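You operate a simulated robot arm through the tools that you are given. There is no shell and no other tool. Be economical: measure what you need, move in short steps, check, and stop when the job is done.

The job below is to be done with a simulated two-armed robot. You get a single attempt, and the scene is never put back.

Task
Pick up the flask with the green band with one hand, pass it to the other hand and put it on the shelf under the wash bench. Set down upright: flask with the green band.

Only the result counts: the job must be done as asked and must still hold three seconds after the hand-in. Knocking over, shifting, dropping, spilling or breaking anything else fails it.

Robot
Two 7-joint arms with two-finger parallel grippers on one trunk, on a base that drives. Base frame: it is fixed to the floor where the robot stands at the start and does not move with it; the origin is under the middle of the robot, x ahead of it, y to its left, z up; the surface under the hand at the start is at about z = 0.9. Lengths are in m, angles in rad, forces in N, time in s.
The left shoulder is at the start at [0.07, 0.134, 1.176], the right one opposite. With the tool pointing down near the work surface each hand reaches from about 0.2 to 0.66 m from the robot's upright axis, wherever it stands, measured 20 degrees to its own side. Places, roughly: shelf under the wash bench [0.7, -0.4, 0.2]. Payload 1.57 kg a hand.
The TCP of each hand is the grasp point between the finger pads, 0.03 m short of the fingertips. In the tool frame z runs along the fingers and y along their closing line. The gripper opens to 0.08 m. The fingers are 0.017 m wide and 0.012 m thick; the gripper's body (0.04 by 0.082 m) begins 0.08 m behind the TCP.
Orientation is that of the tool frame in the base frame, as a unit quaternion [x, y, z, w]. With the fingers straight down and closing along the base's y, the tool's x points along the base's -x, its y along +y and its z along -z.

Tools
- The arms move only by the tool jog_arm. It takes "left_steps", "right_steps" or both (then of equal length, played together; a hand with none holds still); each is a list of rows, each a list of 7 numbers: the turn, a rotation vector about the base's x, y, z in degrees, then the shift along the base's x, y, z in m, then the finger opening in m, from 0 to 0.08. In form: [[ax, ay, az, tx, ty, tz, fingers], ...]. A call has 1 to 12 rows; each row is the pose to reach, as a shift and turn from the pose commanded when the call began. Rows are played at 5 a second. More than 0.05 m and 0.15 rad between two rows, or a gripper value outside its range, and nothing of the call is played. A pose out of reach is approached as far as the arm can. The call stops where the force on the tool passes 40 N (or 10 N more than at its start, if that is more) or the arm is blocked; 0.2 s more then pass. The fingers move at their own pace (about 0.153 m/s each) and stop on an object; they squeeze with about 30 N. The grip force told is the motor's: it shows also when the fingers shut on nothing. Time passes only in rows, and 0.2 s behind the last, so rows that repeat a pose let the fingers close. It gives the time, the measured TCP pose, the force on the tool (base axes), the opening and the grip force at its end, in the units of the frame above (readings bear some noise), with the torque about the TCP (base axes, N m) and any sound that the robot's microphone picked up, and new pictures: "show" is both (left out), scene, wrist or none (wrist: the cameras of the hands that moved).
- Cameras (640 x 400 px; columns grow to the right, rows downward): "scene" is now at [0.1442, 0.0051, 1.4046]; the picture's right is [-0.10, -1.00, 0.00], its down [-0.69, 0.07, -0.72] and it looks along [0.72, -0.07, -0.69] (base axes); focal length 253 px, centre (320, 200). "left" rides on the left gripper at [0.072, 0.007, -0.122] in its tool frame; the picture's right is [-0.09, 1.00, 0.00], its down [-0.84, -0.08, -0.54] and it looks along [-0.54, -0.05, 0.84] (tool axes); focal length 238 px, centre (320, 200). "right" rides on the right gripper at [0.072, -0.007, -0.122] in its tool frame; the picture's right is [0.09, 1.00, 0.00], its down [-0.84, 0.08, -0.54] and it looks along [-0.54, 0.05, 0.84] (tool axes); focal length 238 px, centre (320, 200). There is no depth. A picture from a camera that has moved, and an enlarged one, comes with that camera's place and axes in the base frame and with its lens. The place of the scene camera against the robot may be out by one fixed shift of up to 0.025 m in any direction.
- lift_body(by): slides the trunk up (or, below 0, down) by that many m; the arms and the scene camera ride with it, the base frame stays. It gives what a move gives, with no picture.
- drive_base(legs): drives the robot by 1 to 6 legs, each [ahead, left, turn to the left] in m, m and rad, along the robot's own axes; the way and the turn of a leg run together, so that a leg with both is an arc; at most 1.5 m and 3.142 rad a leg. The arms and the cameras ride along, it lands a little off, and it stops where it bumps. It gives what a move gives, and a new picture of the scene camera.
- head_to(pan, tilt): turns the head with the scene camera to pan (to the left, within 1.501 rad either way) and tilt (down, from -0.506 to 1.204), counted from straight ahead of the robot. It gives what a move gives, and a new picture of the scene camera.
- zoom(camera, box): a new picture of the part [left, top, right, bottom] of that camera's present view, enlarged. No time passes.
- sign_off(): hands the job in; it is judged then, once.

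Go step by step. Nothing tells you exact positions but the pictures and the camera data: compare them with the known pose of the tool, close in by small moves and look again before you grip or let go. The budget is 120 turns and 260 pictures, counting those below and the enlarged ones. Unless the task says otherwise, let go and move clear before handing in, and close with one line.

The tools are called after "Request:" by a JSON object that holds its "api" and its "payload". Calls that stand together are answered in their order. jog_arm: Moves the arms, as the interface text tells. Its arguments: {"type":"object","properties":{"left_steps":{"type":"array","items":{"type":"array","items":{"type":"number"}}},"right_steps":{"type":"array","items":{"type":"array","items":{"type":"number"}}},"show":{"type":"string","enum":["both","scene","wrist","none"]}},"required":[]} The other tools are called the same way: lift_body (by) slides the trunk up or down; drive_base (legs) drives the base; head_to (pan, tilt) turns the head that bears the scene camera; zoom (camera, box) takes an enlarged picture of a part of a camera's view; sign_off () hands the job in.

At the start:

```text
time_s: 0.0
left_position: [0.4598, 0.2408, 1.1385]
left_tcp_rot: [-0.002, 1.0, 0.0, -0.001]
left_ft_force: [0.1, 0.0, -0.4]
left_wrist_torque: [-0.02, 0.0, -0.01]
left_gripper_width: 0.0799
left_grasp_force: 0.1
right_position: [0.4035, -0.2032, 1.1622]
right_tcp_rot: [0.0, 1.0, 0.0, 0.0]
right_ft_force: [0.5, -0.2, -0.4]
right_wrist_torque: [0.03, -0.01, 0.01]
right_gripper_width: 0.0798
right_grasp_force: 0.0
trunk travel left (down, up): [-0.75, 0.19]
robot x, y, heading: [-0.0037, -0.0012, 0.002]
head pan, tilt: [-0.096, 0.766]
```

scene: 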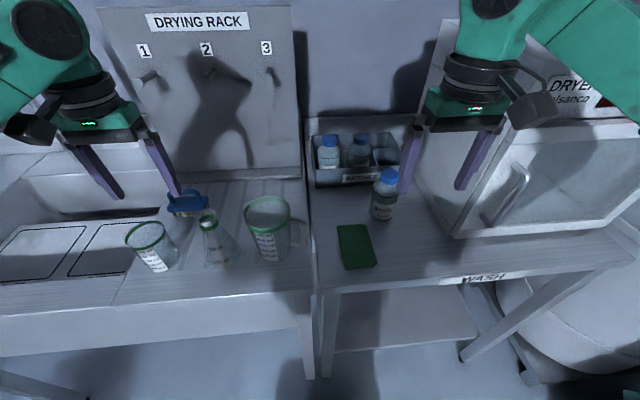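
right: 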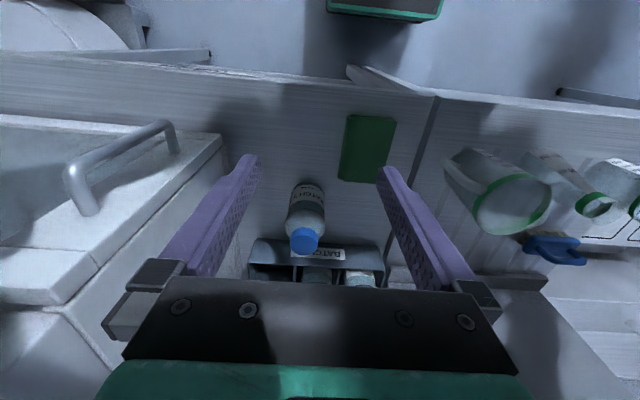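
left: 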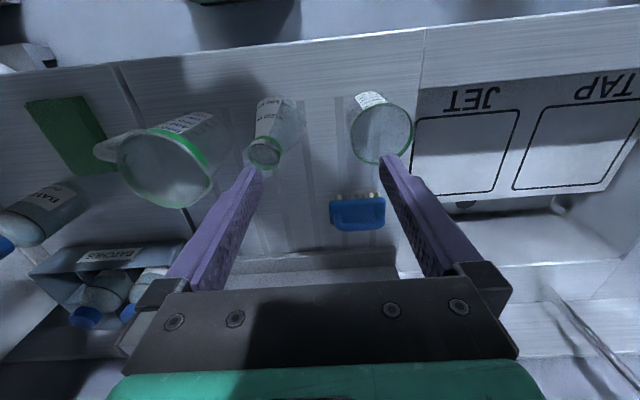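

I see three glass vessels with green rims: a beaker, a conical flask in the middle and a jug. The flask is my target, so I zoom in to measure it.

Request:
{"api": "zoom", "payload": {"camera": "scene", "box": [100, 170, 320, 300]}}

Request:
{"api": "zoom", "payload": {"camera": "left", "box": [200, 70, 420, 210]}}

Request:
{"api": "head_to", "payload": {"pan": -0.5, "tilt": 1.1}}

```text
2.91 times, centred on (210, 235) of scene
camera zoom: at [0.1442, 0.0051, 1.4046], right [-0.1, -1.0, 0.0], down [-0.69, 0.07, -0.72], along [0.72, -0.07, -0.69], focal length 735 px, centre (640, 98)
```

zoom: 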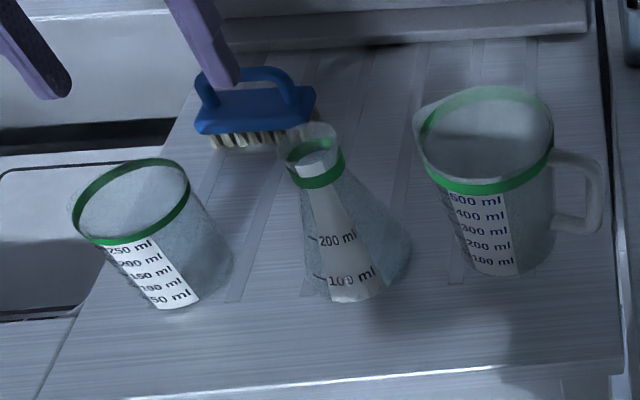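

```text
2.86 times, centred on (310, 140) of left
camera zoom: at [0.3883, 0.2484, 1.2597], right [0.09, 1.0, 0.0], down [0.84, -0.08, 0.54], along [0.54, -0.05, -0.84], focal length 681 px, centre (349, 371)
```

zoom: 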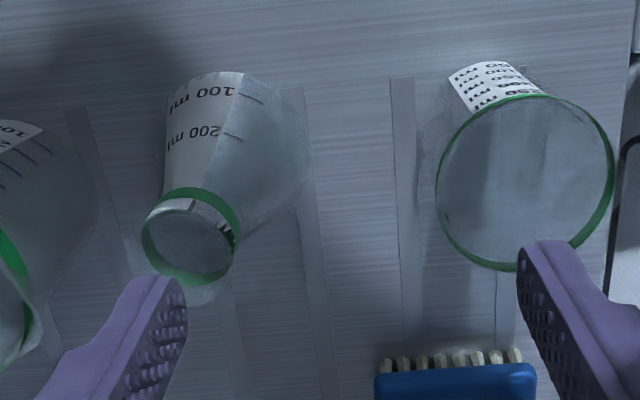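

```text
time_s: 0.9
left_position: [0.4597, 0.2415, 1.1377]
left_tcp_rot: [-0.001, 1.0, 0.0, -0.001]
left_ft_force: [0.9, 0.1, -0.9]
left_wrist_torque: [0.01, -0.01, 0.01]
left_gripper_width: 0.0801
left_grasp_force: 0.2
right_position: [0.4043, -0.2025, 1.162]
right_tcp_rot: [0.001, 1.0, 0.001, 0.0]
right_ft_force: [-0.5, -0.4, 0.7]
right_wrist_torque: [0.01, -0.01, 0.02]
right_gripper_width: 0.0801
right_grasp_force: 0.0
trunk travel left (down, up): [-0.75, 0.19]
robot x, y, heading: [0.003, -0.005, 0.001]
head pan, tilt: [-0.499, 1.1]
camera scene: at [0.1179, -0.0171, 1.3802], right [-0.48, -0.88, 0.0], down [-0.78, 0.43, -0.45], along [0.4, -0.22, -0.89], focal length 253 px, centre (320, 200)
```

scene: 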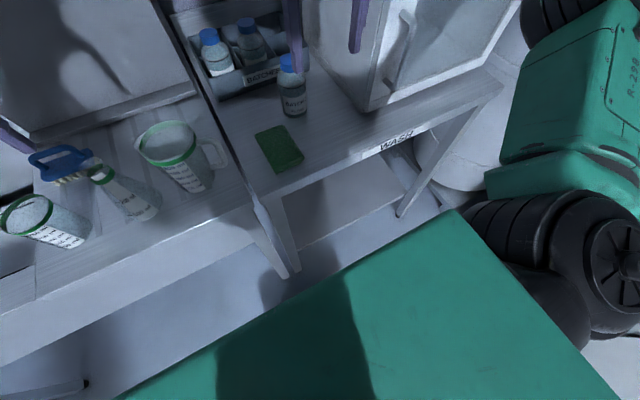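

The flask stands at about (0.475, 0.193) with its rim near z = 1.04. I turn the left hand 90° in yaw so its fingers close along x, away from the neighbours, and place it above the flask to measure again.

Request:
{"api": "jog_arm", "payload": {"left_steps": [[0, 0, -8.5, 0, 0, 0.01, 0.08], [0, 0, -17, 0, 0, 0.02, 0.08], [0, 0, -25.5, 0, 0, 0.03, 0.08], [0, 0, -34, 0, 0, 0.03, 0.08], [0, 0, -42.5, 0, 0, 0.03, 0.08], [0, 0, -51, 0, 0, 0.03, 0.08], [0, 0, -59.5, 0.005, -0.01, 0.03, 0.08], [0, 0, -68, 0.01, -0.02, 0.03, 0.08], [0, 0, -76, 0.015, -0.03, 0.03, 0.08], [0, 0, -83, 0.015, -0.04, 0.03, 0.08], [0, 0, -90, 0.015, -0.048, 0.03, 0.08], [0, 0, -90, 0.015, -0.048, 0.03, 0.08]], "show": "wrist"}}

Request:
{"api": "head_to", "payload": {"pan": 0.3, "tilt": 0.8}}

```text
time_s: 3.5
left_position: [0.4748, 0.1934, 1.1689]
left_tcp_rot: [0.707, 0.707, 0.0, -0.001]
left_ft_force: [-0.2, -0.2, 0.0]
left_wrist_torque: [0.01, 0.0, 0.03]
left_gripper_width: 0.0802
left_grasp_force: 0.1
right_position: [0.404, -0.2032, 1.161]
right_tcp_rot: [0.0, 1.0, 0.0, 0.0]
right_ft_force: [0.1, 0.3, 0.2]
right_wrist_torque: [-0.01, -0.01, -0.01]
right_gripper_width: 0.0801
right_grasp_force: 0.1
trunk travel left (down, up): [-0.75, 0.19]
robot x, y, heading: [0.0012, 0.0007, 0.003]
head pan, tilt: [-0.499, 1.1]
camera left: at [0.4818, 0.266, 1.2897], right [1.0, -0.09, 0.0], down [-0.08, -0.84, 0.54], along [-0.05, -0.54, -0.84], focal length 238 px, centre (320, 200)
```

left: 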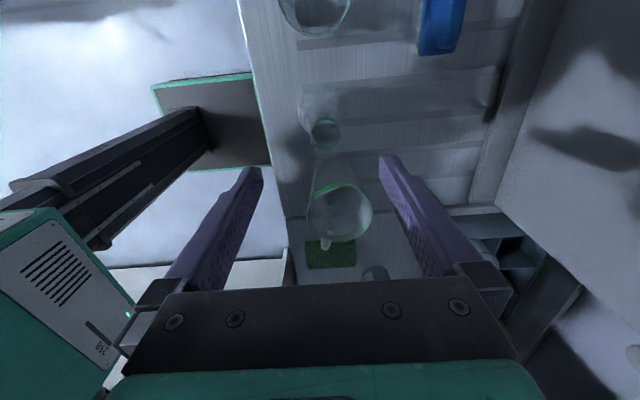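

```text
time_s: 4.6
left_position: [0.4751, 0.194, 1.1671]
left_tcp_rot: [0.707, 0.708, 0.001, 0.0]
left_ft_force: [-0.4, -0.2, 1.1]
left_wrist_torque: [-0.02, -0.02, 0.01]
left_gripper_width: 0.0802
left_grasp_force: 0.1
right_position: [0.4038, -0.2037, 1.1619]
right_tcp_rot: [0.0, 1.0, 0.0, 0.0]
right_ft_force: [-0.6, 0.6, 0.4]
right_wrist_torque: [0.01, 0.01, 0.01]
right_gripper_width: 0.0799
right_grasp_force: 0.1
trunk travel left (down, up): [-0.75, 0.19]
robot x, y, heading: [0.0008, 0.0011, -0.001]
head pan, tilt: [0.3, 0.799]
camera scene: at [0.1395, 0.0367, 1.4019], right [0.29, -0.96, 0.0], down [-0.69, -0.21, -0.7], along [0.67, 0.21, -0.72], focal length 253 px, centre (320, 200)
```

scene: 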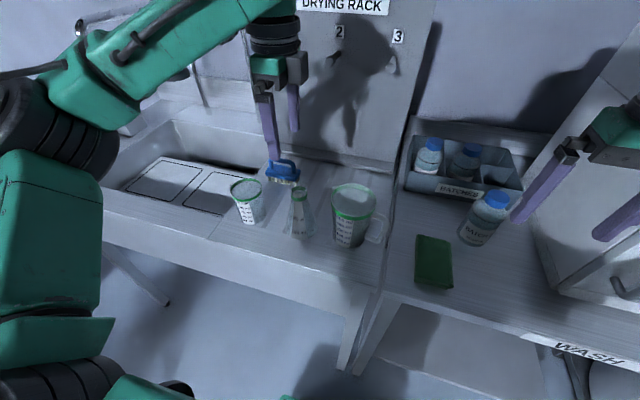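

The rim should be near (0.48, 0.182). I zoom both views to refine the triangulation.

Request:
{"api": "zoom", "payload": {"camera": "left", "box": [260, 70, 400, 170]}}

Request:
{"api": "zoom", "payload": {"camera": "scene", "box": [230, 150, 390, 260]}}

```text
4.00 times, centred on (330, 120) of left
camera zoom: at [0.4817, 0.2659, 1.2898], right [1.0, -0.09, 0.0], down [-0.08, -0.84, 0.54], along [-0.05, -0.54, -0.84], focal length 953 px, centre (280, 520)
```

zoom: 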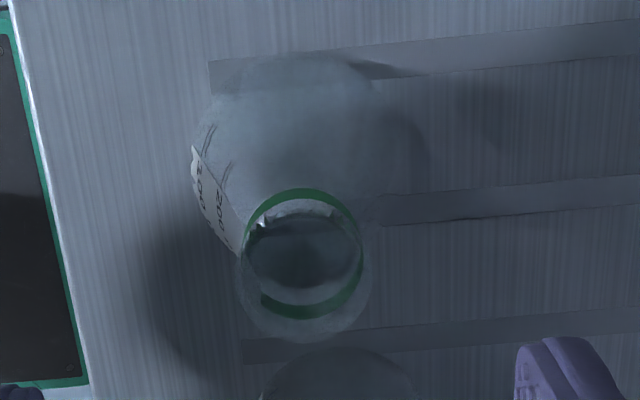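

```text
3.64 times, centred on (310, 205) of scene
camera zoom: at [0.1395, 0.0367, 1.4019], right [0.29, -0.96, 0.0], down [-0.69, -0.21, -0.7], along [0.67, 0.21, -0.72], focal length 919 px, centre (356, 182)
```

zoom: 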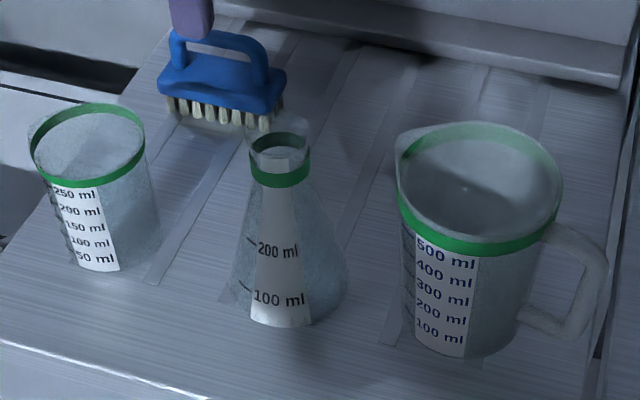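

The flask axis is at about (0.482, 0.180), the rim is at z ≈ 1.03 and the neck is about 0.034 wide over z ≈ 1.00–1.03. I line up, come down to just above the rim and check.

Request:
{"api": "jog_arm", "payload": {"left_steps": [[0, 0, 0, 0.007, -0.012, 0, 0.08], [0, 0, 0, 0.007, -0.012, -0.04, 0.08], [0, 0, 0, 0.007, -0.012, -0.085, 0.08], [0, 0, 0, 0.007, -0.012, -0.085, 0.08]]}}

Request:
{"api": "zoom", "payload": {"camera": "scene", "box": [230, 130, 390, 230]}}

Request:
{"api": "zoom", "payload": {"camera": "left", "box": [230, 80, 430, 205]}}

```text
time_s: 5.6
left_position: [0.4821, 0.1786, 1.0824]
left_tcp_rot: [0.706, 0.708, -0.001, 0.0]
left_ft_force: [-0.7, -0.8, 0.5]
left_wrist_torque: [0.01, -0.01, 0.01]
left_gripper_width: 0.08
left_grasp_force: 0.0
right_position: [0.4033, -0.2044, 1.1614]
right_tcp_rot: [0.0, 1.0, 0.001, 0.0]
right_ft_force: [-0.4, 0.3, -0.8]
right_wrist_torque: [0.0, -0.01, -0.02]
right_gripper_width: 0.08
right_grasp_force: 0.1
trunk travel left (down, up): [-0.75, 0.19]
robot x, y, heading: [-0.0026, -0.0006, 0.001]
head pan, tilt: [0.3, 0.799]
camera scene: at [0.1391, 0.0359, 1.402], right [0.3, -0.96, 0.0], down [-0.68, -0.21, -0.7], along [0.67, 0.21, -0.72], focal length 253 px, centre (320, 200)
camera left: at [0.4886, 0.2526, 1.2041], right [1.0, -0.09, 0.0], down [-0.08, -0.84, 0.54], along [-0.05, -0.54, -0.84], focal length 238 px, centre (320, 200)
```

scene: 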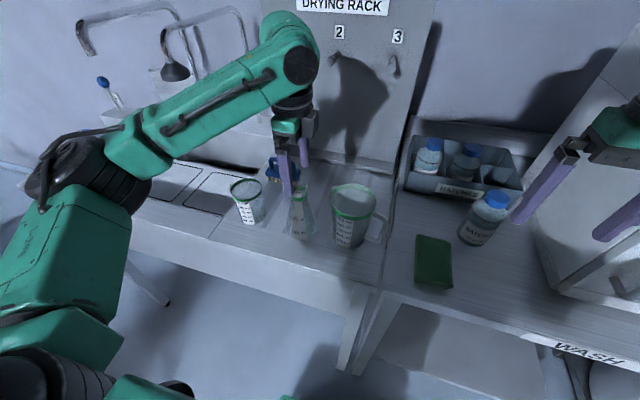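
left: 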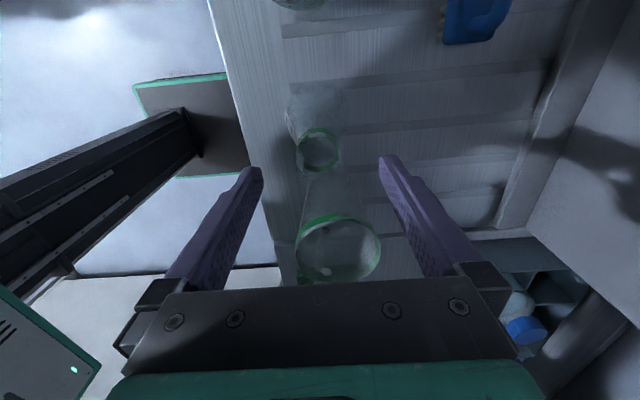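

```text
4.00 times, centred on (310, 180) of scene
camera zoom: at [0.1391, 0.0359, 1.402], right [0.3, -0.96, 0.0], down [-0.68, -0.21, -0.7], along [0.67, 0.21, -0.72], focal length 1011 px, centre (360, 280)
```

zoom: 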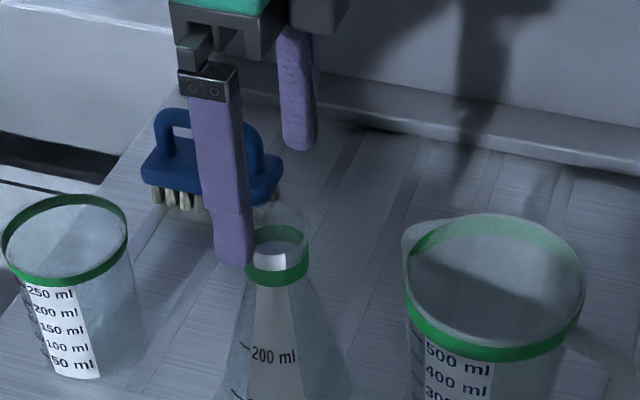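

```text
3.20 times, centred on (330, 142) of left
camera zoom: at [0.4886, 0.2526, 1.2041], right [1.0, -0.09, 0.0], down [-0.08, -0.84, 0.54], along [-0.05, -0.54, -0.84], focal length 763 px, centre (288, 384)
```

zoom: 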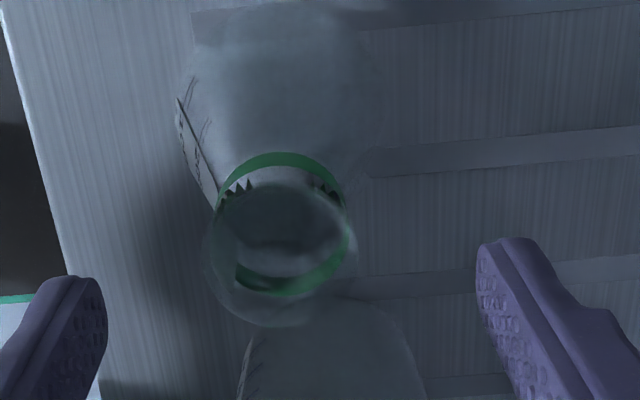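

The hand is aligned: the rim ray gives (0.480, 0.179), matching the TCP. I descend to the neck and close.

Request:
{"api": "jog_arm", "payload": {"left_steps": [[0, 0, 0, -0.001, 0, -0.025, 0.08], [0, 0, 0, -0.001, 0, -0.052, 0.08], [0, 0, 0, -0.001, 0, -0.052, 0.05], [0, 0, 0, -0.001, 0, -0.052, 0.025], [0, 0, 0, -0.001, 0, -0.052, 0.025], [0, 0, 0, -0.001, 0, -0.052, 0.025]]}}

Request:
{"api": "zoom", "payload": {"camera": "scene", "box": [230, 130, 390, 260]}}

```text
time_s: 7.0
left_position: [0.4816, 0.1815, 1.0317]
left_tcp_rot: [0.706, 0.708, -0.001, -0.001]
left_ft_force: [0.6, 0.0, -0.8]
left_wrist_torque: [-0.01, 0.01, 0.0]
left_gripper_width: 0.037
left_grasp_force: 29.8
right_position: [0.4039, -0.2027, 1.1618]
right_tcp_rot: [0.001, 1.0, 0.0, 0.0]
right_ft_force: [-0.9, 0.1, 0.1]
right_wrist_torque: [-0.01, 0.02, 0.0]
right_gripper_width: 0.0799
right_grasp_force: 0.0
trunk travel left (down, up): [-0.75, 0.19]
robot x, y, heading: [0.0014, -0.0001, 0.001]
head pan, tilt: [0.3, 0.799]
camera scene: at [0.1396, 0.0369, 1.4019], right [0.3, -0.96, 0.0], down [-0.69, -0.21, -0.7], along [0.67, 0.21, -0.72], focal length 253 px, centre (320, 200)
camera left: at [0.4884, 0.2532, 1.1525], right [1.0, -0.09, 0.0], down [-0.08, -0.84, 0.54], along [-0.05, -0.54, -0.84], focal length 238 px, centre (320, 200)
```

scene: 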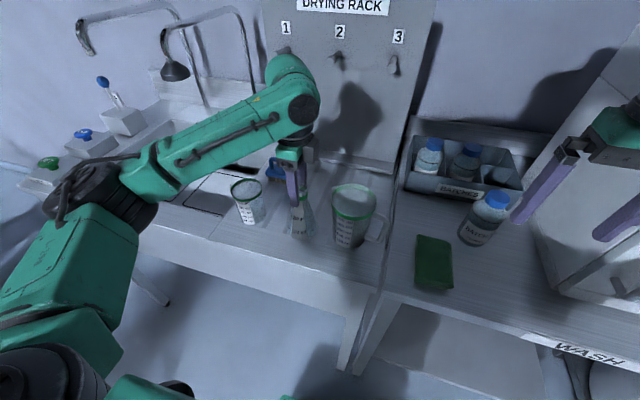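
left: 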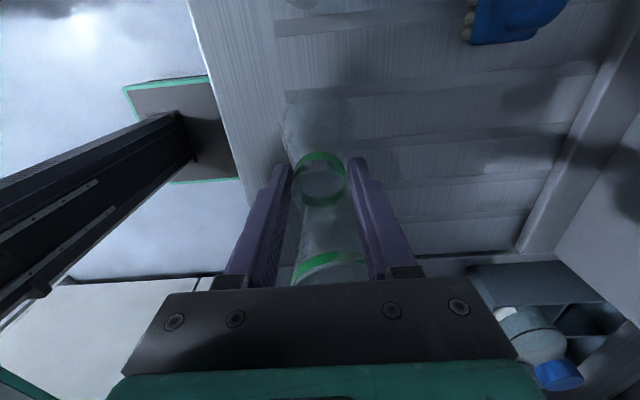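

```text
3.08 times, centred on (310, 195) of scene
camera zoom: at [0.1396, 0.0369, 1.4019], right [0.3, -0.96, 0.0], down [-0.69, -0.21, -0.7], along [0.67, 0.21, -0.72], focal length 778 px, centre (351, 215)
```

zoom: 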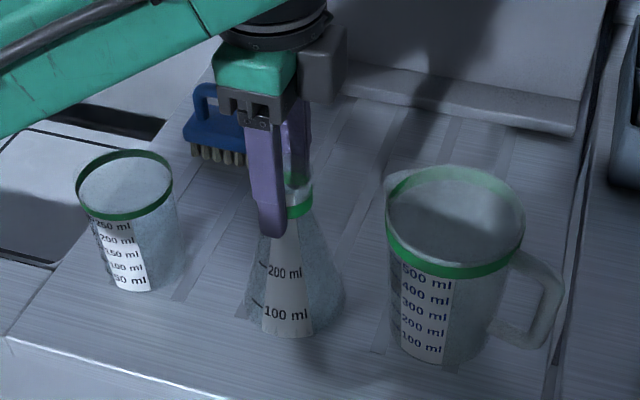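

The flask is gripped (width 0.037). I lift it and carry it toward the middle, clear above everything.

Request:
{"api": "jog_arm", "payload": {"left_steps": [[0, 0, 0, 0, 0, 0.03, 0.025], [0, 0, 0, 0, 0, 0.07, 0.025], [0, 0, 0, 0, 0, 0.11, 0.025], [0, 0, 0, 0, 0, 0.15, 0.025], [0, 0, 0, 0, 0, 0.19, 0.025], [0, 0, 0, 0, 0, 0.22, 0.025], [0, 0, 0, 0.01, -0.03, 0.22, 0.025], [0, 0, 0, 0.02, -0.06, 0.22, 0.025], [0, 0, 0, 0.03, -0.09, 0.22, 0.025], [0, 0, 0, 0.04, -0.12, 0.22, 0.025], [0, 0, 0, 0.05, -0.14, 0.22, 0.025], [0, 0, 0, 0.05, -0.14, 0.22, 0.025]]}}

```text
time_s: 9.6
left_position: [0.5138, 0.0395, 1.2452]
left_tcp_rot: [0.706, 0.708, 0.001, -0.001]
left_ft_force: [0.5, 0.7, 0.1]
left_wrist_torque: [0.0, 0.01, 0.02]
left_gripper_width: 0.0252
left_grasp_force: 0.0
left hand out of reach, approached as far as the arm can: row 10, 11, 12
right_position: [0.4036, -0.2041, 1.1619]
right_tcp_rot: [-0.001, 1.0, 0.0, 0.0]
right_ft_force: [0.4, -0.2, 0.1]
right_wrist_torque: [0.01, -0.02, 0.0]
right_gripper_width: 0.0799
right_grasp_force: 0.1
trunk travel left (down, up): [-0.75, 0.19]
robot x, y, heading: [0.0015, 0.0019, -0.002]
head pan, tilt: [0.3, 0.799]
camera scene: at [0.1397, 0.0363, 1.4019], right [0.3, -0.96, 0.0], down [-0.69, -0.21, -0.7], along [0.67, 0.21, -0.72], focal length 253 px, centre (320, 200)
camera left: at [0.5198, 0.1128, 1.3668], right [1.0, -0.09, 0.0], down [-0.08, -0.84, 0.54], along [-0.05, -0.54, -0.84], focal length 238 px, centre (320, 200)
```

scene: 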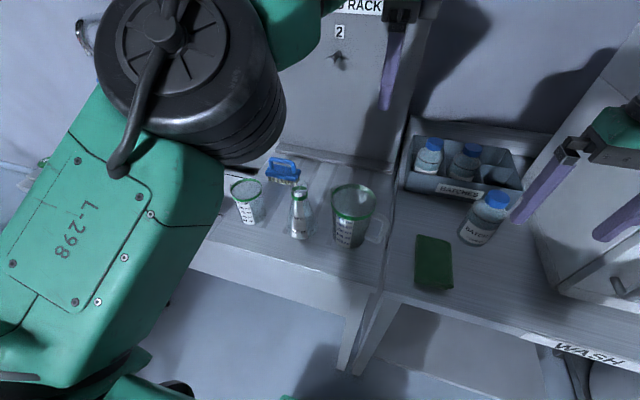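
left: 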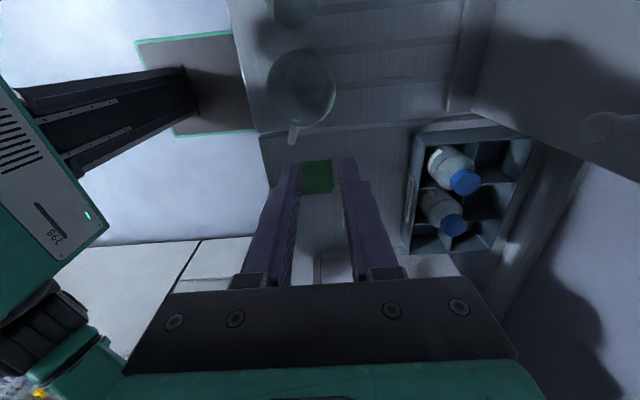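

The flask slipped out of the fingers and seems still to be standing at its place. I look closely to see its shape and condition.

Request:
{"api": "zoom", "payload": {"camera": "scene", "box": [270, 170, 340, 250]}}

Request:
{"api": "zoom", "payload": {"camera": "scene", "box": [220, 140, 390, 260]}}

```text
5.00 times, centred on (305, 210) of scene
camera zoom: at [0.1397, 0.0363, 1.4019], right [0.3, -0.96, 0.0], down [-0.69, -0.21, -0.7], along [0.67, 0.21, -0.72], focal length 1264 px, centre (395, 150)
```

zoom: 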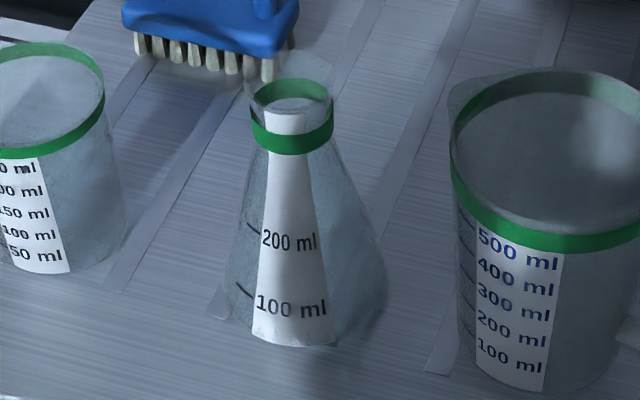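

```text
3.33 times, centred on (305, 200) of scene
camera zoom: at [0.1397, 0.0363, 1.4019], right [0.3, -0.96, 0.0], down [-0.69, -0.21, -0.7], along [0.67, 0.21, -0.72], focal length 842 px, centre (370, 200)
```

zoom: 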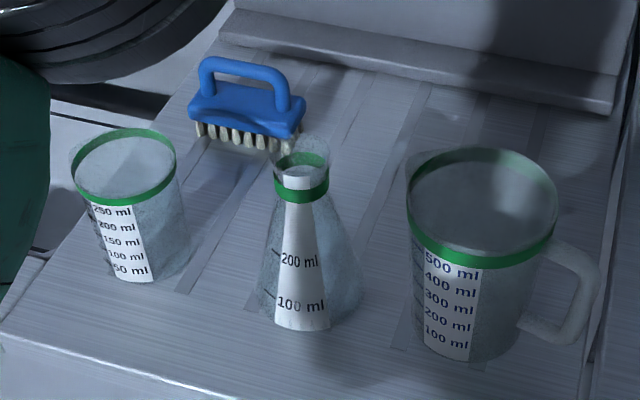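

The flask still stands undamaged at its place; the fingertips probably wedged on the cone or the flared rim. I go back above it for a closer look at the neck profile.

Request:
{"api": "jog_arm", "payload": {"left_steps": [[0, 0, 0, -0.03, 0.03, 0.0, 0.07], [0, 0, 0, -0.035, 0.07, 0.0, 0.07], [0, 0, 0, -0.04, 0.11, 0, 0.07], [0, 0, 0, -0.04, 0.14, 0, 0.07], [0, 0, 0, -0.04, 0.14, -0.05, 0.07], [0, 0, 0, -0.04, 0.14, -0.1, 0.07], [0, 0, 0, -0.04, 0.14, -0.14, 0.07], [0, 0, 0, -0.04, 0.14, -0.14, 0.07]], "show": "none"}}

Request:
{"api": "zoom", "payload": {"camera": "left", "box": [260, 90, 400, 190]}}

```text
time_s: 11.4
left_position: [0.4731, 0.1801, 1.104]
left_tcp_rot: [0.707, 0.708, 0.0, 0.0]
left_ft_force: [0.0, -0.3, 1.0]
left_wrist_torque: [0.02, 0.0, 0.0]
left_gripper_width: 0.0702
left_grasp_force: 0.1
right_position: [0.4031, -0.2025, 1.1614]
right_tcp_rot: [0.0, 1.0, 0.0, -0.001]
right_ft_force: [-0.1, -0.3, 0.3]
right_wrist_torque: [-0.02, 0.02, -0.05]
right_gripper_width: 0.0801
right_grasp_force: 0.1
trunk travel left (down, up): [-0.75, 0.19]
robot x, y, heading: [-0.0018, 0.0011, 0.001]
head pan, tilt: [0.3, 0.799]
```

```text
4.00 times, centred on (330, 140) of left
camera zoom: at [0.4806, 0.2535, 1.2263], right [1.0, -0.09, 0.0], down [-0.08, -0.84, 0.54], along [-0.05, -0.54, -0.84], focal length 953 px, centre (280, 440)
```

zoom: 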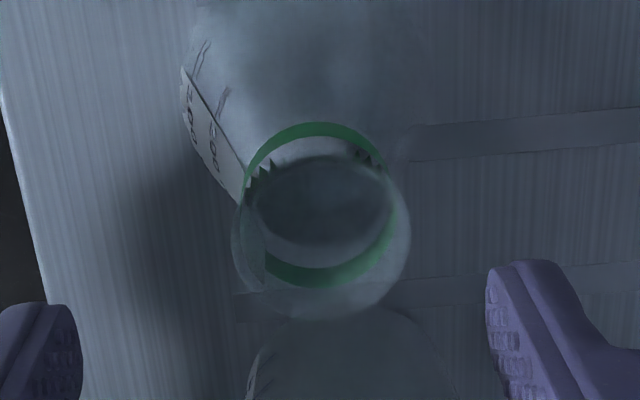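

The rim is slightly flared and the cone starts just under the band; my tips probably pinched the cone. I retry the grip about 9 mm higher, lift by 1.5 cm and check.

Request:
{"api": "jog_arm", "payload": {"left_steps": [[0, 0, 0, 0.009, -0.001, -0.03, 0.07], [0, 0, 0, 0.009, -0.001, -0.063, 0.07], [0, 0, 0, 0.009, -0.001, -0.063, 0.045], [0, 0, 0, 0.009, -0.001, -0.063, 0.02], [0, 0, 0, 0.009, -0.001, -0.063, 0.02], [0, 0, 0, 0.009, -0.001, -0.063, 0.02]], "show": "none"}}

Request:
{"api": "zoom", "payload": {"camera": "left", "box": [250, 90, 390, 190]}}

Request:
{"api": "zoom", "payload": {"camera": "scene", "box": [250, 160, 350, 250]}}

```text
time_s: 12.8
left_position: [0.4831, 0.1808, 1.0413]
left_tcp_rot: [0.707, 0.707, 0.0, 0.0]
left_ft_force: [-0.4, 1.0, -1.2]
left_wrist_torque: [-0.04, 0.03, 0.0]
left_gripper_width: 0.0366
left_grasp_force: 29.8
right_position: [0.404, -0.2036, 1.1619]
right_tcp_rot: [0.0, 1.0, 0.0, 0.001]
right_ft_force: [-0.6, 0.5, 0.3]
right_wrist_torque: [-0.02, -0.01, 0.01]
right_gripper_width: 0.0798
right_grasp_force: 0.0
trunk travel left (down, up): [-0.75, 0.19]
robot x, y, heading: [-0.004, -0.0001, 0.004]
head pan, tilt: [0.3, 0.799]
```

```text
4.00 times, centred on (320, 140) of left
camera zoom: at [0.4897, 0.2528, 1.1639], right [1.0, -0.09, 0.0], down [-0.08, -0.84, 0.54], along [-0.05, -0.54, -0.84], focal length 953 px, centre (320, 440)
```

zoom: 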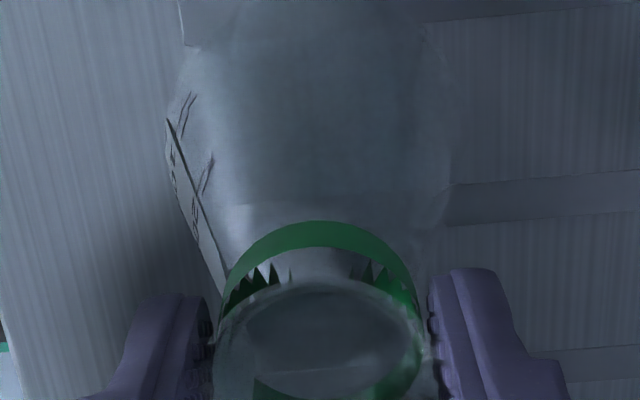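

```text
4.44 times, centred on (300, 205) of scene
camera zoom: at [0.1395, 0.0368, 1.4019], right [0.3, -0.96, 0.0], down [-0.69, -0.21, -0.7], along [0.67, 0.21, -0.72], focal length 1123 px, centre (409, 178)
```

zoom: 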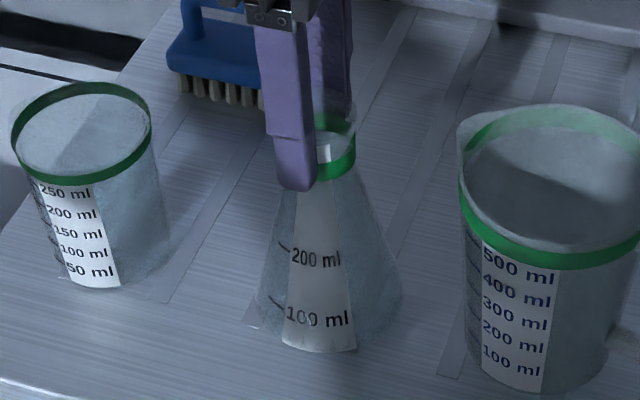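

The width is nearly the same (0.0366), so this is the rim or neck diameter. I lift slowly by 2 cm and check whether it holds.

Request:
{"api": "jog_arm", "payload": {"left_steps": [[0, 0, 0, 0, 0, 0.003, 0.0], [0, 0, 0, 0, 0, 0.006, 0.0], [0, 0, 0, 0, 0, 0.01, 0.0], [0, 0, 0, 0, 0, 0.015, 0.0], [0, 0, 0, 0, 0, 0.02, 0.0]], "show": "none"}}

Request:
{"api": "zoom", "payload": {"camera": "scene", "box": [250, 160, 350, 250]}}

```text
time_s: 14.0
left_position: [0.4817, 0.1795, 1.0617]
left_tcp_rot: [0.707, 0.707, 0.0, -0.001]
left_ft_force: [-0.5, 0.4, -1.2]
left_wrist_torque: [0.0, 0.0, 0.02]
left_gripper_width: 0.0365
left_grasp_force: 29.8
right_position: [0.4038, -0.2033, 1.1632]
right_tcp_rot: [0.0, 1.0, 0.0, 0.001]
right_ft_force: [0.2, 0.2, -0.1]
right_wrist_torque: [0.0, 0.0, -0.02]
right_gripper_width: 0.0798
right_grasp_force: 0.1
trunk travel left (down, up): [-0.75, 0.19]
robot x, y, heading: [-0.0023, -0.0042, 0.001]
head pan, tilt: [0.3, 0.799]
```

```text
4.44 times, centred on (300, 205) of scene
camera zoom: at [0.1396, 0.0368, 1.4019], right [0.3, -0.96, 0.0], down [-0.69, -0.21, -0.7], along [0.67, 0.21, -0.72], focal length 1123 px, centre (409, 178)
```

zoom: 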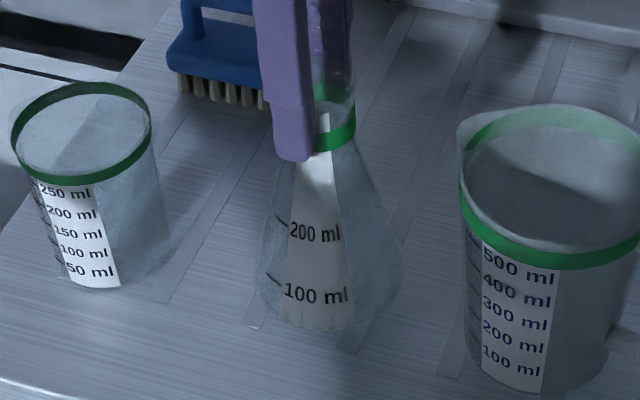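

It holds now. I keep lifting slowly while the right hand turns to point forward for the hand-over.

Request:
{"api": "jog_arm", "payload": {"left_steps": [[0, 0, 0, 0, 0, 0.012, 0.0], [0, 0, 0, 0, 0, 0.026, 0.0], [0, 0, 0, 0, 0, 0.042, 0.0], [0, 0, 0, 0, 0, 0.06, 0.0], [0, 0, 0, 0, 0, 0.08, 0.0], [0, 0, 0, 0, 0, 0.1, 0.0], [0, 0, 0, 0, 0, 0.12, 0.0], [0, 0, 0, 0, 0, 0.136, 0.0], [0, 0, 0, 0, 0, 0.15, 0.0], [0, 0, 0, 0, 0, 0.158, 0.0], [0, 0, 0, 0, 0, 0.16, 0.0], [0, 0, 0, 0, 0, 0.16, 0.0]], "right_steps": [[0, -8.2, 0, 0, 0, 0, 0.08], [0, -16.4, 0, 0, 0, 0, 0.08], [0, -24.6, 0, 0, 0, 0, 0.08], [0, -32.8, 0, 0, 0, 0, 0.08], [0, -41, 0, 0, 0, 0, 0.08], [0, -49.2, 0, 0, 0, 0, 0.08], [0, -57.4, 0, 0, 0, 0, 0.08], [0, -65.6, 0, 0, 0, 0, 0.08], [0, -73.8, 0, 0, 0, 0, 0.08], [0, -82, 0, 0, 0, 0, 0.08], [0, -90, 0, 0, 0, 0, 0.08], [0, -90, 0, 0, 0, 0, 0.08]]}}

```text
time_s: 16.6
left_position: [0.4828, 0.18, 1.2203]
left_tcp_rot: [0.707, 0.708, 0.0, 0.0]
left_ft_force: [0.3, -0.1, -0.4]
left_wrist_torque: [-0.01, 0.02, -0.02]
left_gripper_width: 0.0365
left_grasp_force: 29.8
right_position: [0.4769, -0.2287, 1.1962]
right_tcp_rot: [0.001, 0.727, -0.004, 0.687]
right_ft_force: [-0.2, 0.3, -0.9]
right_wrist_torque: [0.02, -0.01, 0.03]
right_gripper_width: 0.0799
right_grasp_force: 0.0
right hand out of reach, approached as far as the arm can: row 8, 9, 10, 11, 12
trunk travel left (down, up): [-0.75, 0.19]
robot x, y, heading: [0.0024, 0.0026, -0.003]
head pan, tilt: [0.3, 0.799]
camera scene: at [0.1409, 0.0367, 1.4018], right [0.3, -0.96, 0.0], down [-0.69, -0.21, -0.7], along [0.67, 0.21, -0.72], focal length 253 px, centre (320, 200)
camera right: at [0.352, -0.2332, 1.1319], right [0.01, 1.0, -0.1], down [-0.49, 0.09, 0.87], along [0.87, 0.04, 0.49], focal length 238 px, centre (320, 200)
camera left: at [0.4902, 0.252, 1.3433], right [1.0, -0.09, 0.0], down [-0.08, -0.84, 0.54], along [-0.05, -0.54, -0.84], focal length 238 px, centre (320, 200)
```

scene: 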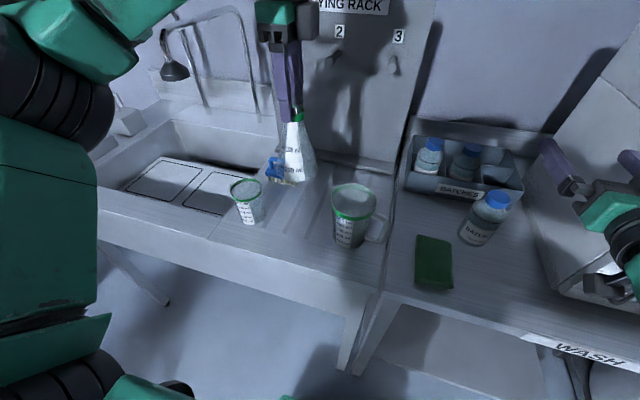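
right: 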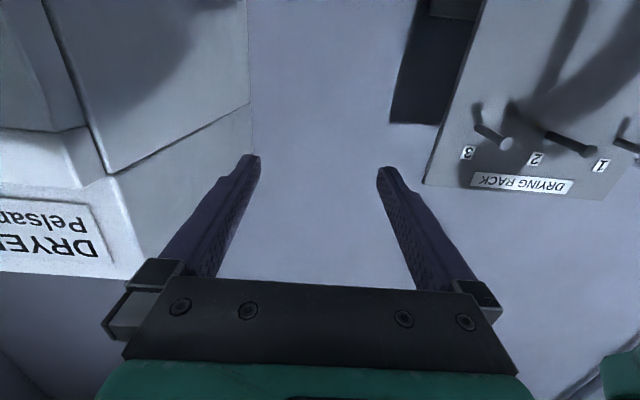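
left: 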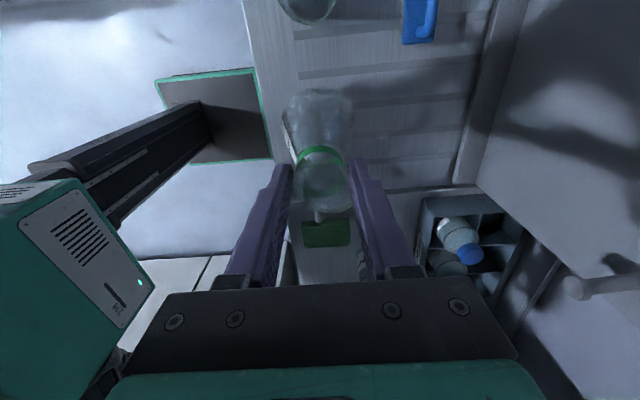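

The flask is held firmly. I back the robot off the benches to get free space for the hand-over and to see the shelf.

Request:
{"api": "drive_base", "payload": {"legs": [[-0.45, 0, 0]]}}

Request:
{"api": "head_to", "payload": {"pan": -0.5, "tilt": 0.75}}

```text
time_s: 19.3
left_position: [0.029, 0.1805, 1.2206]
left_tcp_rot: [0.707, 0.707, -0.001, -0.001]
left_ft_force: [0.9, -0.1, -2.3]
left_wrist_torque: [0.01, 0.0, 0.0]
left_gripper_width: 0.0367
left_grasp_force: 30.3
right_position: [0.0229, -0.2295, 1.1951]
right_tcp_rot: [0.003, 0.728, -0.005, 0.686]
right_ft_force: [0.4, 0.5, -0.2]
right_wrist_torque: [0.0, -0.07, -0.01]
right_gripper_width: 0.08
right_grasp_force: 0.0
trunk travel left (down, up): [-0.75, 0.19]
robot x, y, heading: [-0.4527, 0.0007, -0.003]
head pan, tilt: [0.3, 0.799]
camera scene: at [-0.3126, 0.0369, 1.4018], right [0.3, -0.96, 0.0], down [-0.69, -0.21, -0.7], along [0.67, 0.21, -0.72], focal length 253 px, centre (320, 200)
```

scene: 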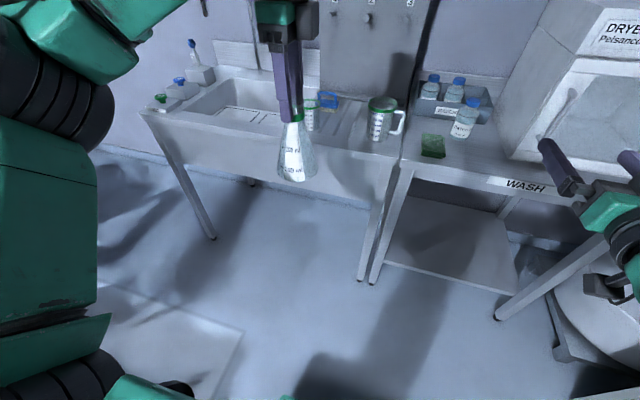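

```text
time_s: 20.5
left_position: [0.0273, 0.1801, 1.2225]
left_tcp_rot: [0.707, 0.707, -0.001, -0.001]
left_ft_force: [1.5, -0.6, 0.1]
left_wrist_torque: [-0.02, -0.01, -0.01]
left_gripper_width: 0.0365
left_grasp_force: 30.7
right_position: [0.0205, -0.2267, 1.1953]
right_tcp_rot: [0.003, 0.728, -0.006, 0.686]
right_ft_force: [-0.3, -0.4, 1.0]
right_wrist_torque: [0.01, 0.04, 0.03]
right_gripper_width: 0.08
right_grasp_force: 0.0
trunk travel left (down, up): [-0.75, 0.19]
robot x, y, heading: [-0.4517, 0.0041, 0.002]
head pan, tilt: [-0.499, 0.75]
camera scene: at [-0.3178, -0.0265, 1.4059], right [-0.48, -0.88, 0.0], down [-0.6, 0.33, -0.73], along [0.64, -0.35, -0.68], focal length 253 px, centre (320, 200)
```

scene: 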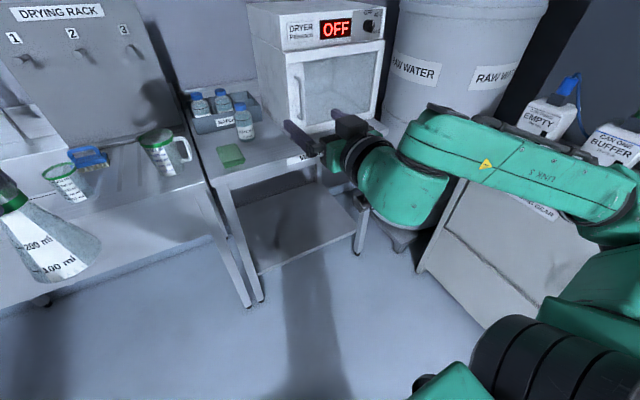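

The shelf under the wash bench is empty and visible. I lower the hand-over spot in front of the robot, turning the left yaw back by 45°, and bring the right hand down too.

Request:
{"api": "jog_arm", "payload": {"left_steps": [[0, 0, 0, 0, 0, -0.015, 0.0], [0, 0, 5, 0.002, -0.01, -0.035, 0.0], [0, 0, 10, 0.004, -0.022, -0.057, 0.0], [0, 0, 15, 0.006, -0.036, -0.08, 0.0], [0, 0, 20, 0.008, -0.05, -0.105, 0.0], [0, 0, 25, 0.01, -0.065, -0.13, 0.0], [0, 0, 30, 0.012, -0.08, -0.155, 0.0], [0, 0, 35, 0.014, -0.097, -0.18, 0.0], [0, 0, 39, 0.016, -0.115, -0.203, 0.0], [0, 0, 42, 0.018, -0.13, -0.223, 0.0], [0, 0, 45, 0.02, -0.14, -0.235, 0.0], [0, 0, 45, 0.02, -0.14, -0.24, 0.0]], "right_steps": [[0, 0, 0, 0, 0, -0.03, 0.08], [0, 0, 0, 0, 0, -0.06, 0.08], [0, 0, 0, 0, 0, -0.09, 0.08], [0, 0, 0, 0, 0, -0.12, 0.08], [0, 0, 0, 0, 0, -0.15, 0.08], [0, 0, 0, 0, 0, -0.18, 0.08], [0, 0, 0, 0, 0, -0.2, 0.08], [0, 0, 0, 0, 0, -0.212, 0.08], [0, 0, 0, 0, 0, -0.212, 0.08], [0, 0, 0, 0, 0, -0.212, 0.08], [0, 0, 0, 0, 0, -0.212, 0.08], [0, 0, 0, 0, 0, -0.212, 0.08]]}}

```text
time_s: 23.1
left_position: [0.0491, 0.04, 0.982]
left_tcp_rot: [0.382, 0.924, 0.0, 0.0]
left_ft_force: [0.1, 0.8, -1.1]
left_wrist_torque: [-0.01, 0.02, 0.01]
left_gripper_width: 0.0364
left_grasp_force: 29.9
right_position: [-0.0142, -0.275, 1.0329]
right_tcp_rot: [0.001, 0.728, -0.004, 0.686]
right_ft_force: [0.4, -0.8, 0.7]
right_wrist_torque: [0.04, 0.0, -0.02]
right_gripper_width: 0.0803
right_grasp_force: 0.0
right hand out of reach, approached as far as the arm can: row 1, 2, 3, 4, 5, 6, 7, 8, 9, 10, 11, 12
trunk travel left (down, up): [-0.75, 0.19]
robot x, y, heading: [-0.4521, 0.0008, -0.001]
head pan, tilt: [-0.499, 0.75]
camera scene: at [-0.3183, -0.0265, 1.4059], right [-0.48, -0.88, 0.0], down [-0.6, 0.33, -0.73], along [0.64, -0.35, -0.68], focal length 253 px, centre (320, 200)
camera right: at [-0.139, -0.2796, 0.9688], right [0.0, 1.0, -0.1], down [-0.49, 0.09, 0.87], along [0.87, 0.04, 0.49], focal length 238 px, centre (320, 200)
camera left: at [0.0029, 0.096, 1.1038], right [0.77, 0.64, 0.0], down [0.54, -0.64, 0.54], along [0.35, -0.42, -0.84], focal length 238 px, centre (320, 200)
```

scene: 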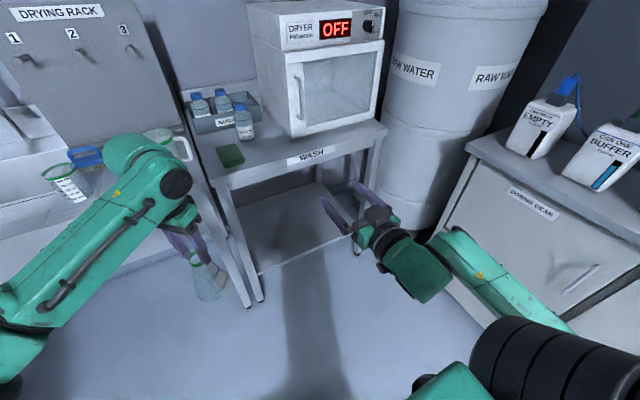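
right: 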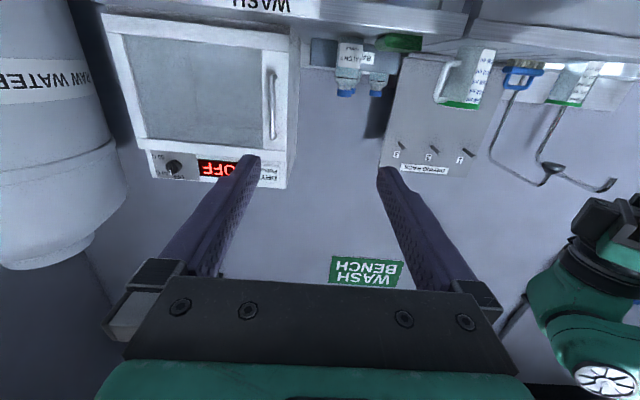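
left: 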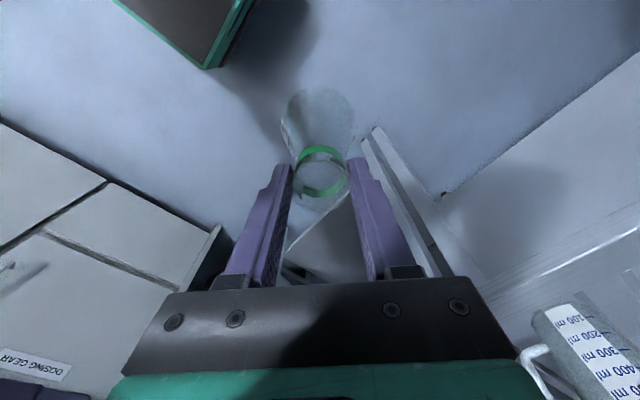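

The right arm cannot point fully level so close in, so I use a 30° downward slant with 45° yaw instead. It stops at a standoff from the flask.

Request:
{"api": "jog_arm", "payload": {"right_steps": [[-1.5, 3.5, 5.5, 0, 0.01, 0.03, 0.08], [-3, 7.1, 11, 0, 0.03, 0.05, 0.08], [-4.4, 10.6, 16.5, 0, 0.045, 0.07, 0.08], [-5.9, 14.2, 22, 0, 0.065, 0.08, 0.08], [-7.4, 17.7, 27.4, 0, 0.085, 0.08, 0.08], [-8.8, 21.3, 32.9, 0, 0.105, 0.08, 0.08], [-10.3, 24.8, 38.4, 0, 0.125, 0.08, 0.08], [-11.8, 28.4, 43.9, 0, 0.145, 0.08, 0.08], [-11.8, 28.4, 43.9, 0, 0.145, 0.08, 0.08], [-11.8, 28.4, 43.9, 0, 0.145, 0.08, 0.08]]}}

```text
time_s: 25.3
left_position: [0.0481, 0.0416, 0.9818]
left_tcp_rot: [0.382, 0.924, -0.002, -0.001]
left_ft_force: [0.0, 1.3, -1.3]
left_wrist_torque: [0.01, -0.01, 0.01]
left_gripper_width: 0.0368
left_grasp_force: 29.8
right_position: [-0.0265, -0.083, 1.1134]
right_tcp_rot: [-0.334, 0.815, 0.173, 0.44]
right_ft_force: [0.3, -0.3, 0.8]
right_wrist_torque: [-0.01, 0.01, 0.01]
right_gripper_width: 0.0797
right_grasp_force: 0.1
right hand out of reach, approached as far as the arm can: row 6, 7, 8, 9, 10
trunk travel left (down, up): [-0.75, 0.19]
robot x, y, heading: [-0.4495, 0.0011, -0.0]
head pan, tilt: [-0.499, 0.75]
camera scene: at [-0.319, -0.0256, 1.406], right [-0.48, -0.88, 0.0], down [-0.6, 0.33, -0.73], along [0.64, -0.35, -0.68], focal length 253 px, centre (320, 200)
camera right: at [-0.1223, -0.1859, 1.1217], right [-0.73, 0.68, -0.09], down [-0.06, 0.07, 1.0], along [0.68, 0.73, -0.01], focal length 238 px, centre (320, 200)
```

scene: 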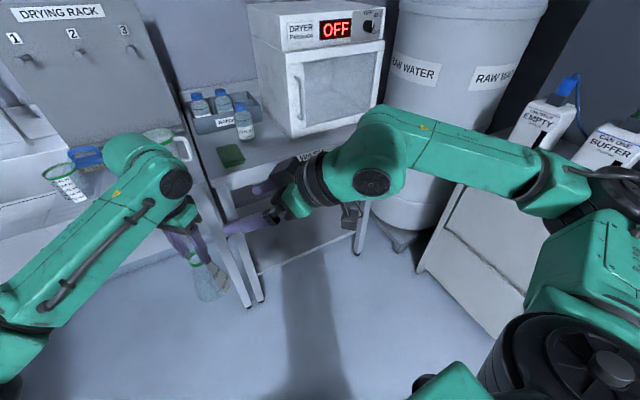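
right: 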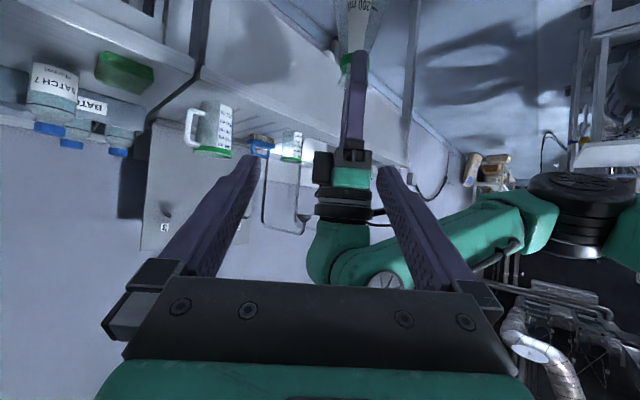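

The orientation is good, but the spot is too near the body. I move both hands about 7–8 cm outward.

Request:
{"api": "jog_arm", "payload": {"left_steps": [[0, 0, 0, 0.02, 0, 0.015, 0.0], [0, 0, 0, 0.04, 0, 0.03, 0.0], [0, 0, 0, 0.06, 0, 0.045, 0.0], [0, 0, 0, 0.07, 0, 0.06, 0.0], [0, 0, 0, 0.07, 0, 0.06, 0.0], [0, 0, 0, 0.07, 0, 0.06, 0.0]], "right_steps": [[0, 0, 0, 0.02, 0, 0.02, 0.08], [0, 0, 0, 0.04, 0, 0.04, 0.08], [0, 0, 0, 0.06, 0, 0.05, 0.08], [0, 0, 0, 0.082, 0.012, 0.05, 0.08], [0, 0, 0, 0.082, 0.012, 0.05, 0.08], [0, 0, 0, 0.082, 0.012, 0.05, 0.08]], "show": "wrist"}}

```text
time_s: 26.7
left_position: [0.1185, 0.0397, 1.0414]
left_tcp_rot: [0.382, 0.924, 0.0, 0.0]
left_ft_force: [0.2, 0.0, -1.7]
left_wrist_torque: [-0.04, -0.01, -0.01]
left_gripper_width: 0.0367
left_grasp_force: 30.2
right_position: [0.0036, -0.0747, 1.1473]
right_tcp_rot: [-0.333, 0.815, 0.174, 0.441]
right_ft_force: [-0.4, -0.1, 0.1]
right_wrist_torque: [0.0, 0.01, 0.02]
right_gripper_width: 0.0799
right_grasp_force: 0.0
right hand out of reach, approached as far as the arm can: row 1, 2, 3, 4, 5, 6
trunk travel left (down, up): [-0.75, 0.19]
robot x, y, heading: [-0.4544, 0.0023, 0.002]
head pan, tilt: [-0.499, 0.75]
camera right: at [-0.0925, -0.1772, 1.1547], right [-0.73, 0.68, -0.09], down [-0.06, 0.07, 1.0], along [0.68, 0.73, -0.01], focal length 238 px, centre (320, 200)
camera left: at [0.0732, 0.0954, 1.1642], right [0.77, 0.64, 0.0], down [0.54, -0.65, 0.54], along [0.35, -0.42, -0.84], focal length 238 px, centre (320, 200)
```

right: 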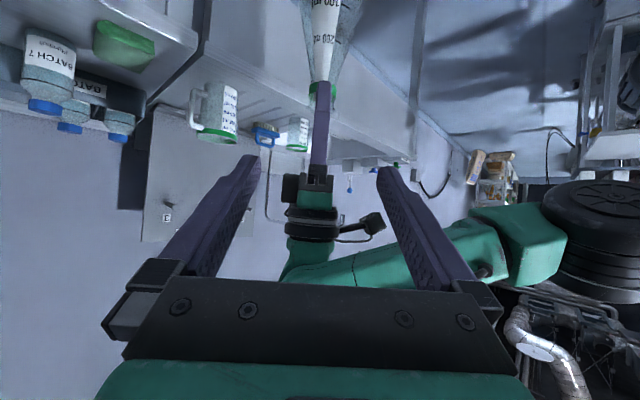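
left: 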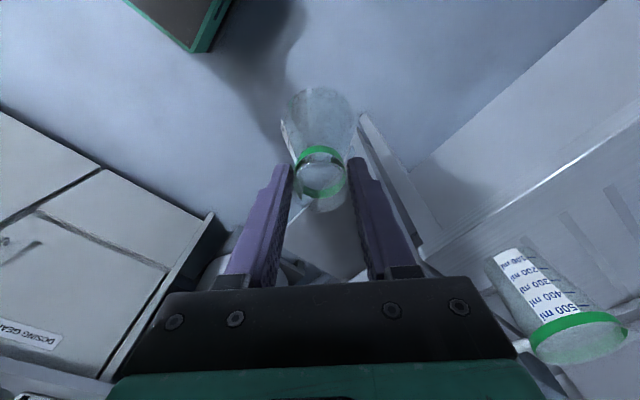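

The right hand is nearly on the approach line, about 0.21 m from the neck. I advance partway along its pointing direction and re-measure.

Request:
{"api": "jog_arm", "payload": {"right_steps": [[0, 0, 0, 0.02, 0.02, -0.018, 0.08], [0, 0, 0, 0.04, 0.038, -0.037, 0.08], [0, 0, 0, 0.06, 0.058, -0.055, 0.08], [0, 0, 0, 0.06, 0.058, -0.055, 0.08]], "show": "wrist"}}

```text
time_s: 27.7
left_position: [0.1186, 0.0392, 1.0418]
left_tcp_rot: [0.382, 0.924, 0.001, -0.001]
left_ft_force: [-0.3, 0.3, -1.2]
left_wrist_torque: [-0.01, -0.03, -0.02]
left_gripper_width: 0.037
left_grasp_force: 29.8
right_position: [0.0637, -0.0187, 1.0918]
right_tcp_rot: [-0.335, 0.814, 0.175, 0.441]
right_ft_force: [0.0, 0.5, -0.3]
right_wrist_torque: [0.02, 0.01, -0.03]
right_gripper_width: 0.08
right_grasp_force: 0.0
trunk travel left (down, up): [-0.75, 0.19]
robot x, y, heading: [-0.4567, -0.0027, -0.001]
head pan, tilt: [-0.499, 0.75]
camera right: at [-0.0314, -0.121, 1.0998], right [-0.73, 0.67, -0.09], down [-0.06, 0.07, 1.0], along [0.68, 0.74, -0.01], focal length 238 px, centre (320, 200)
```

right: 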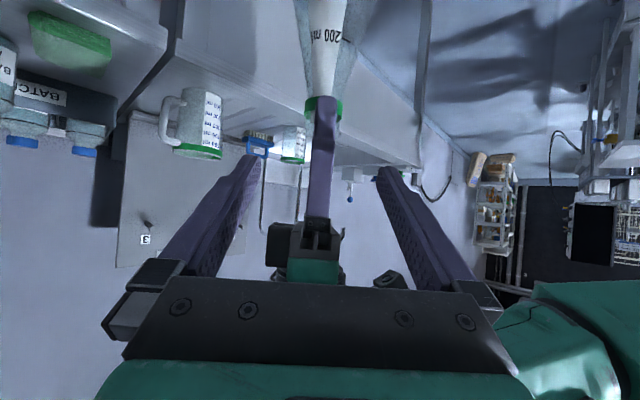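

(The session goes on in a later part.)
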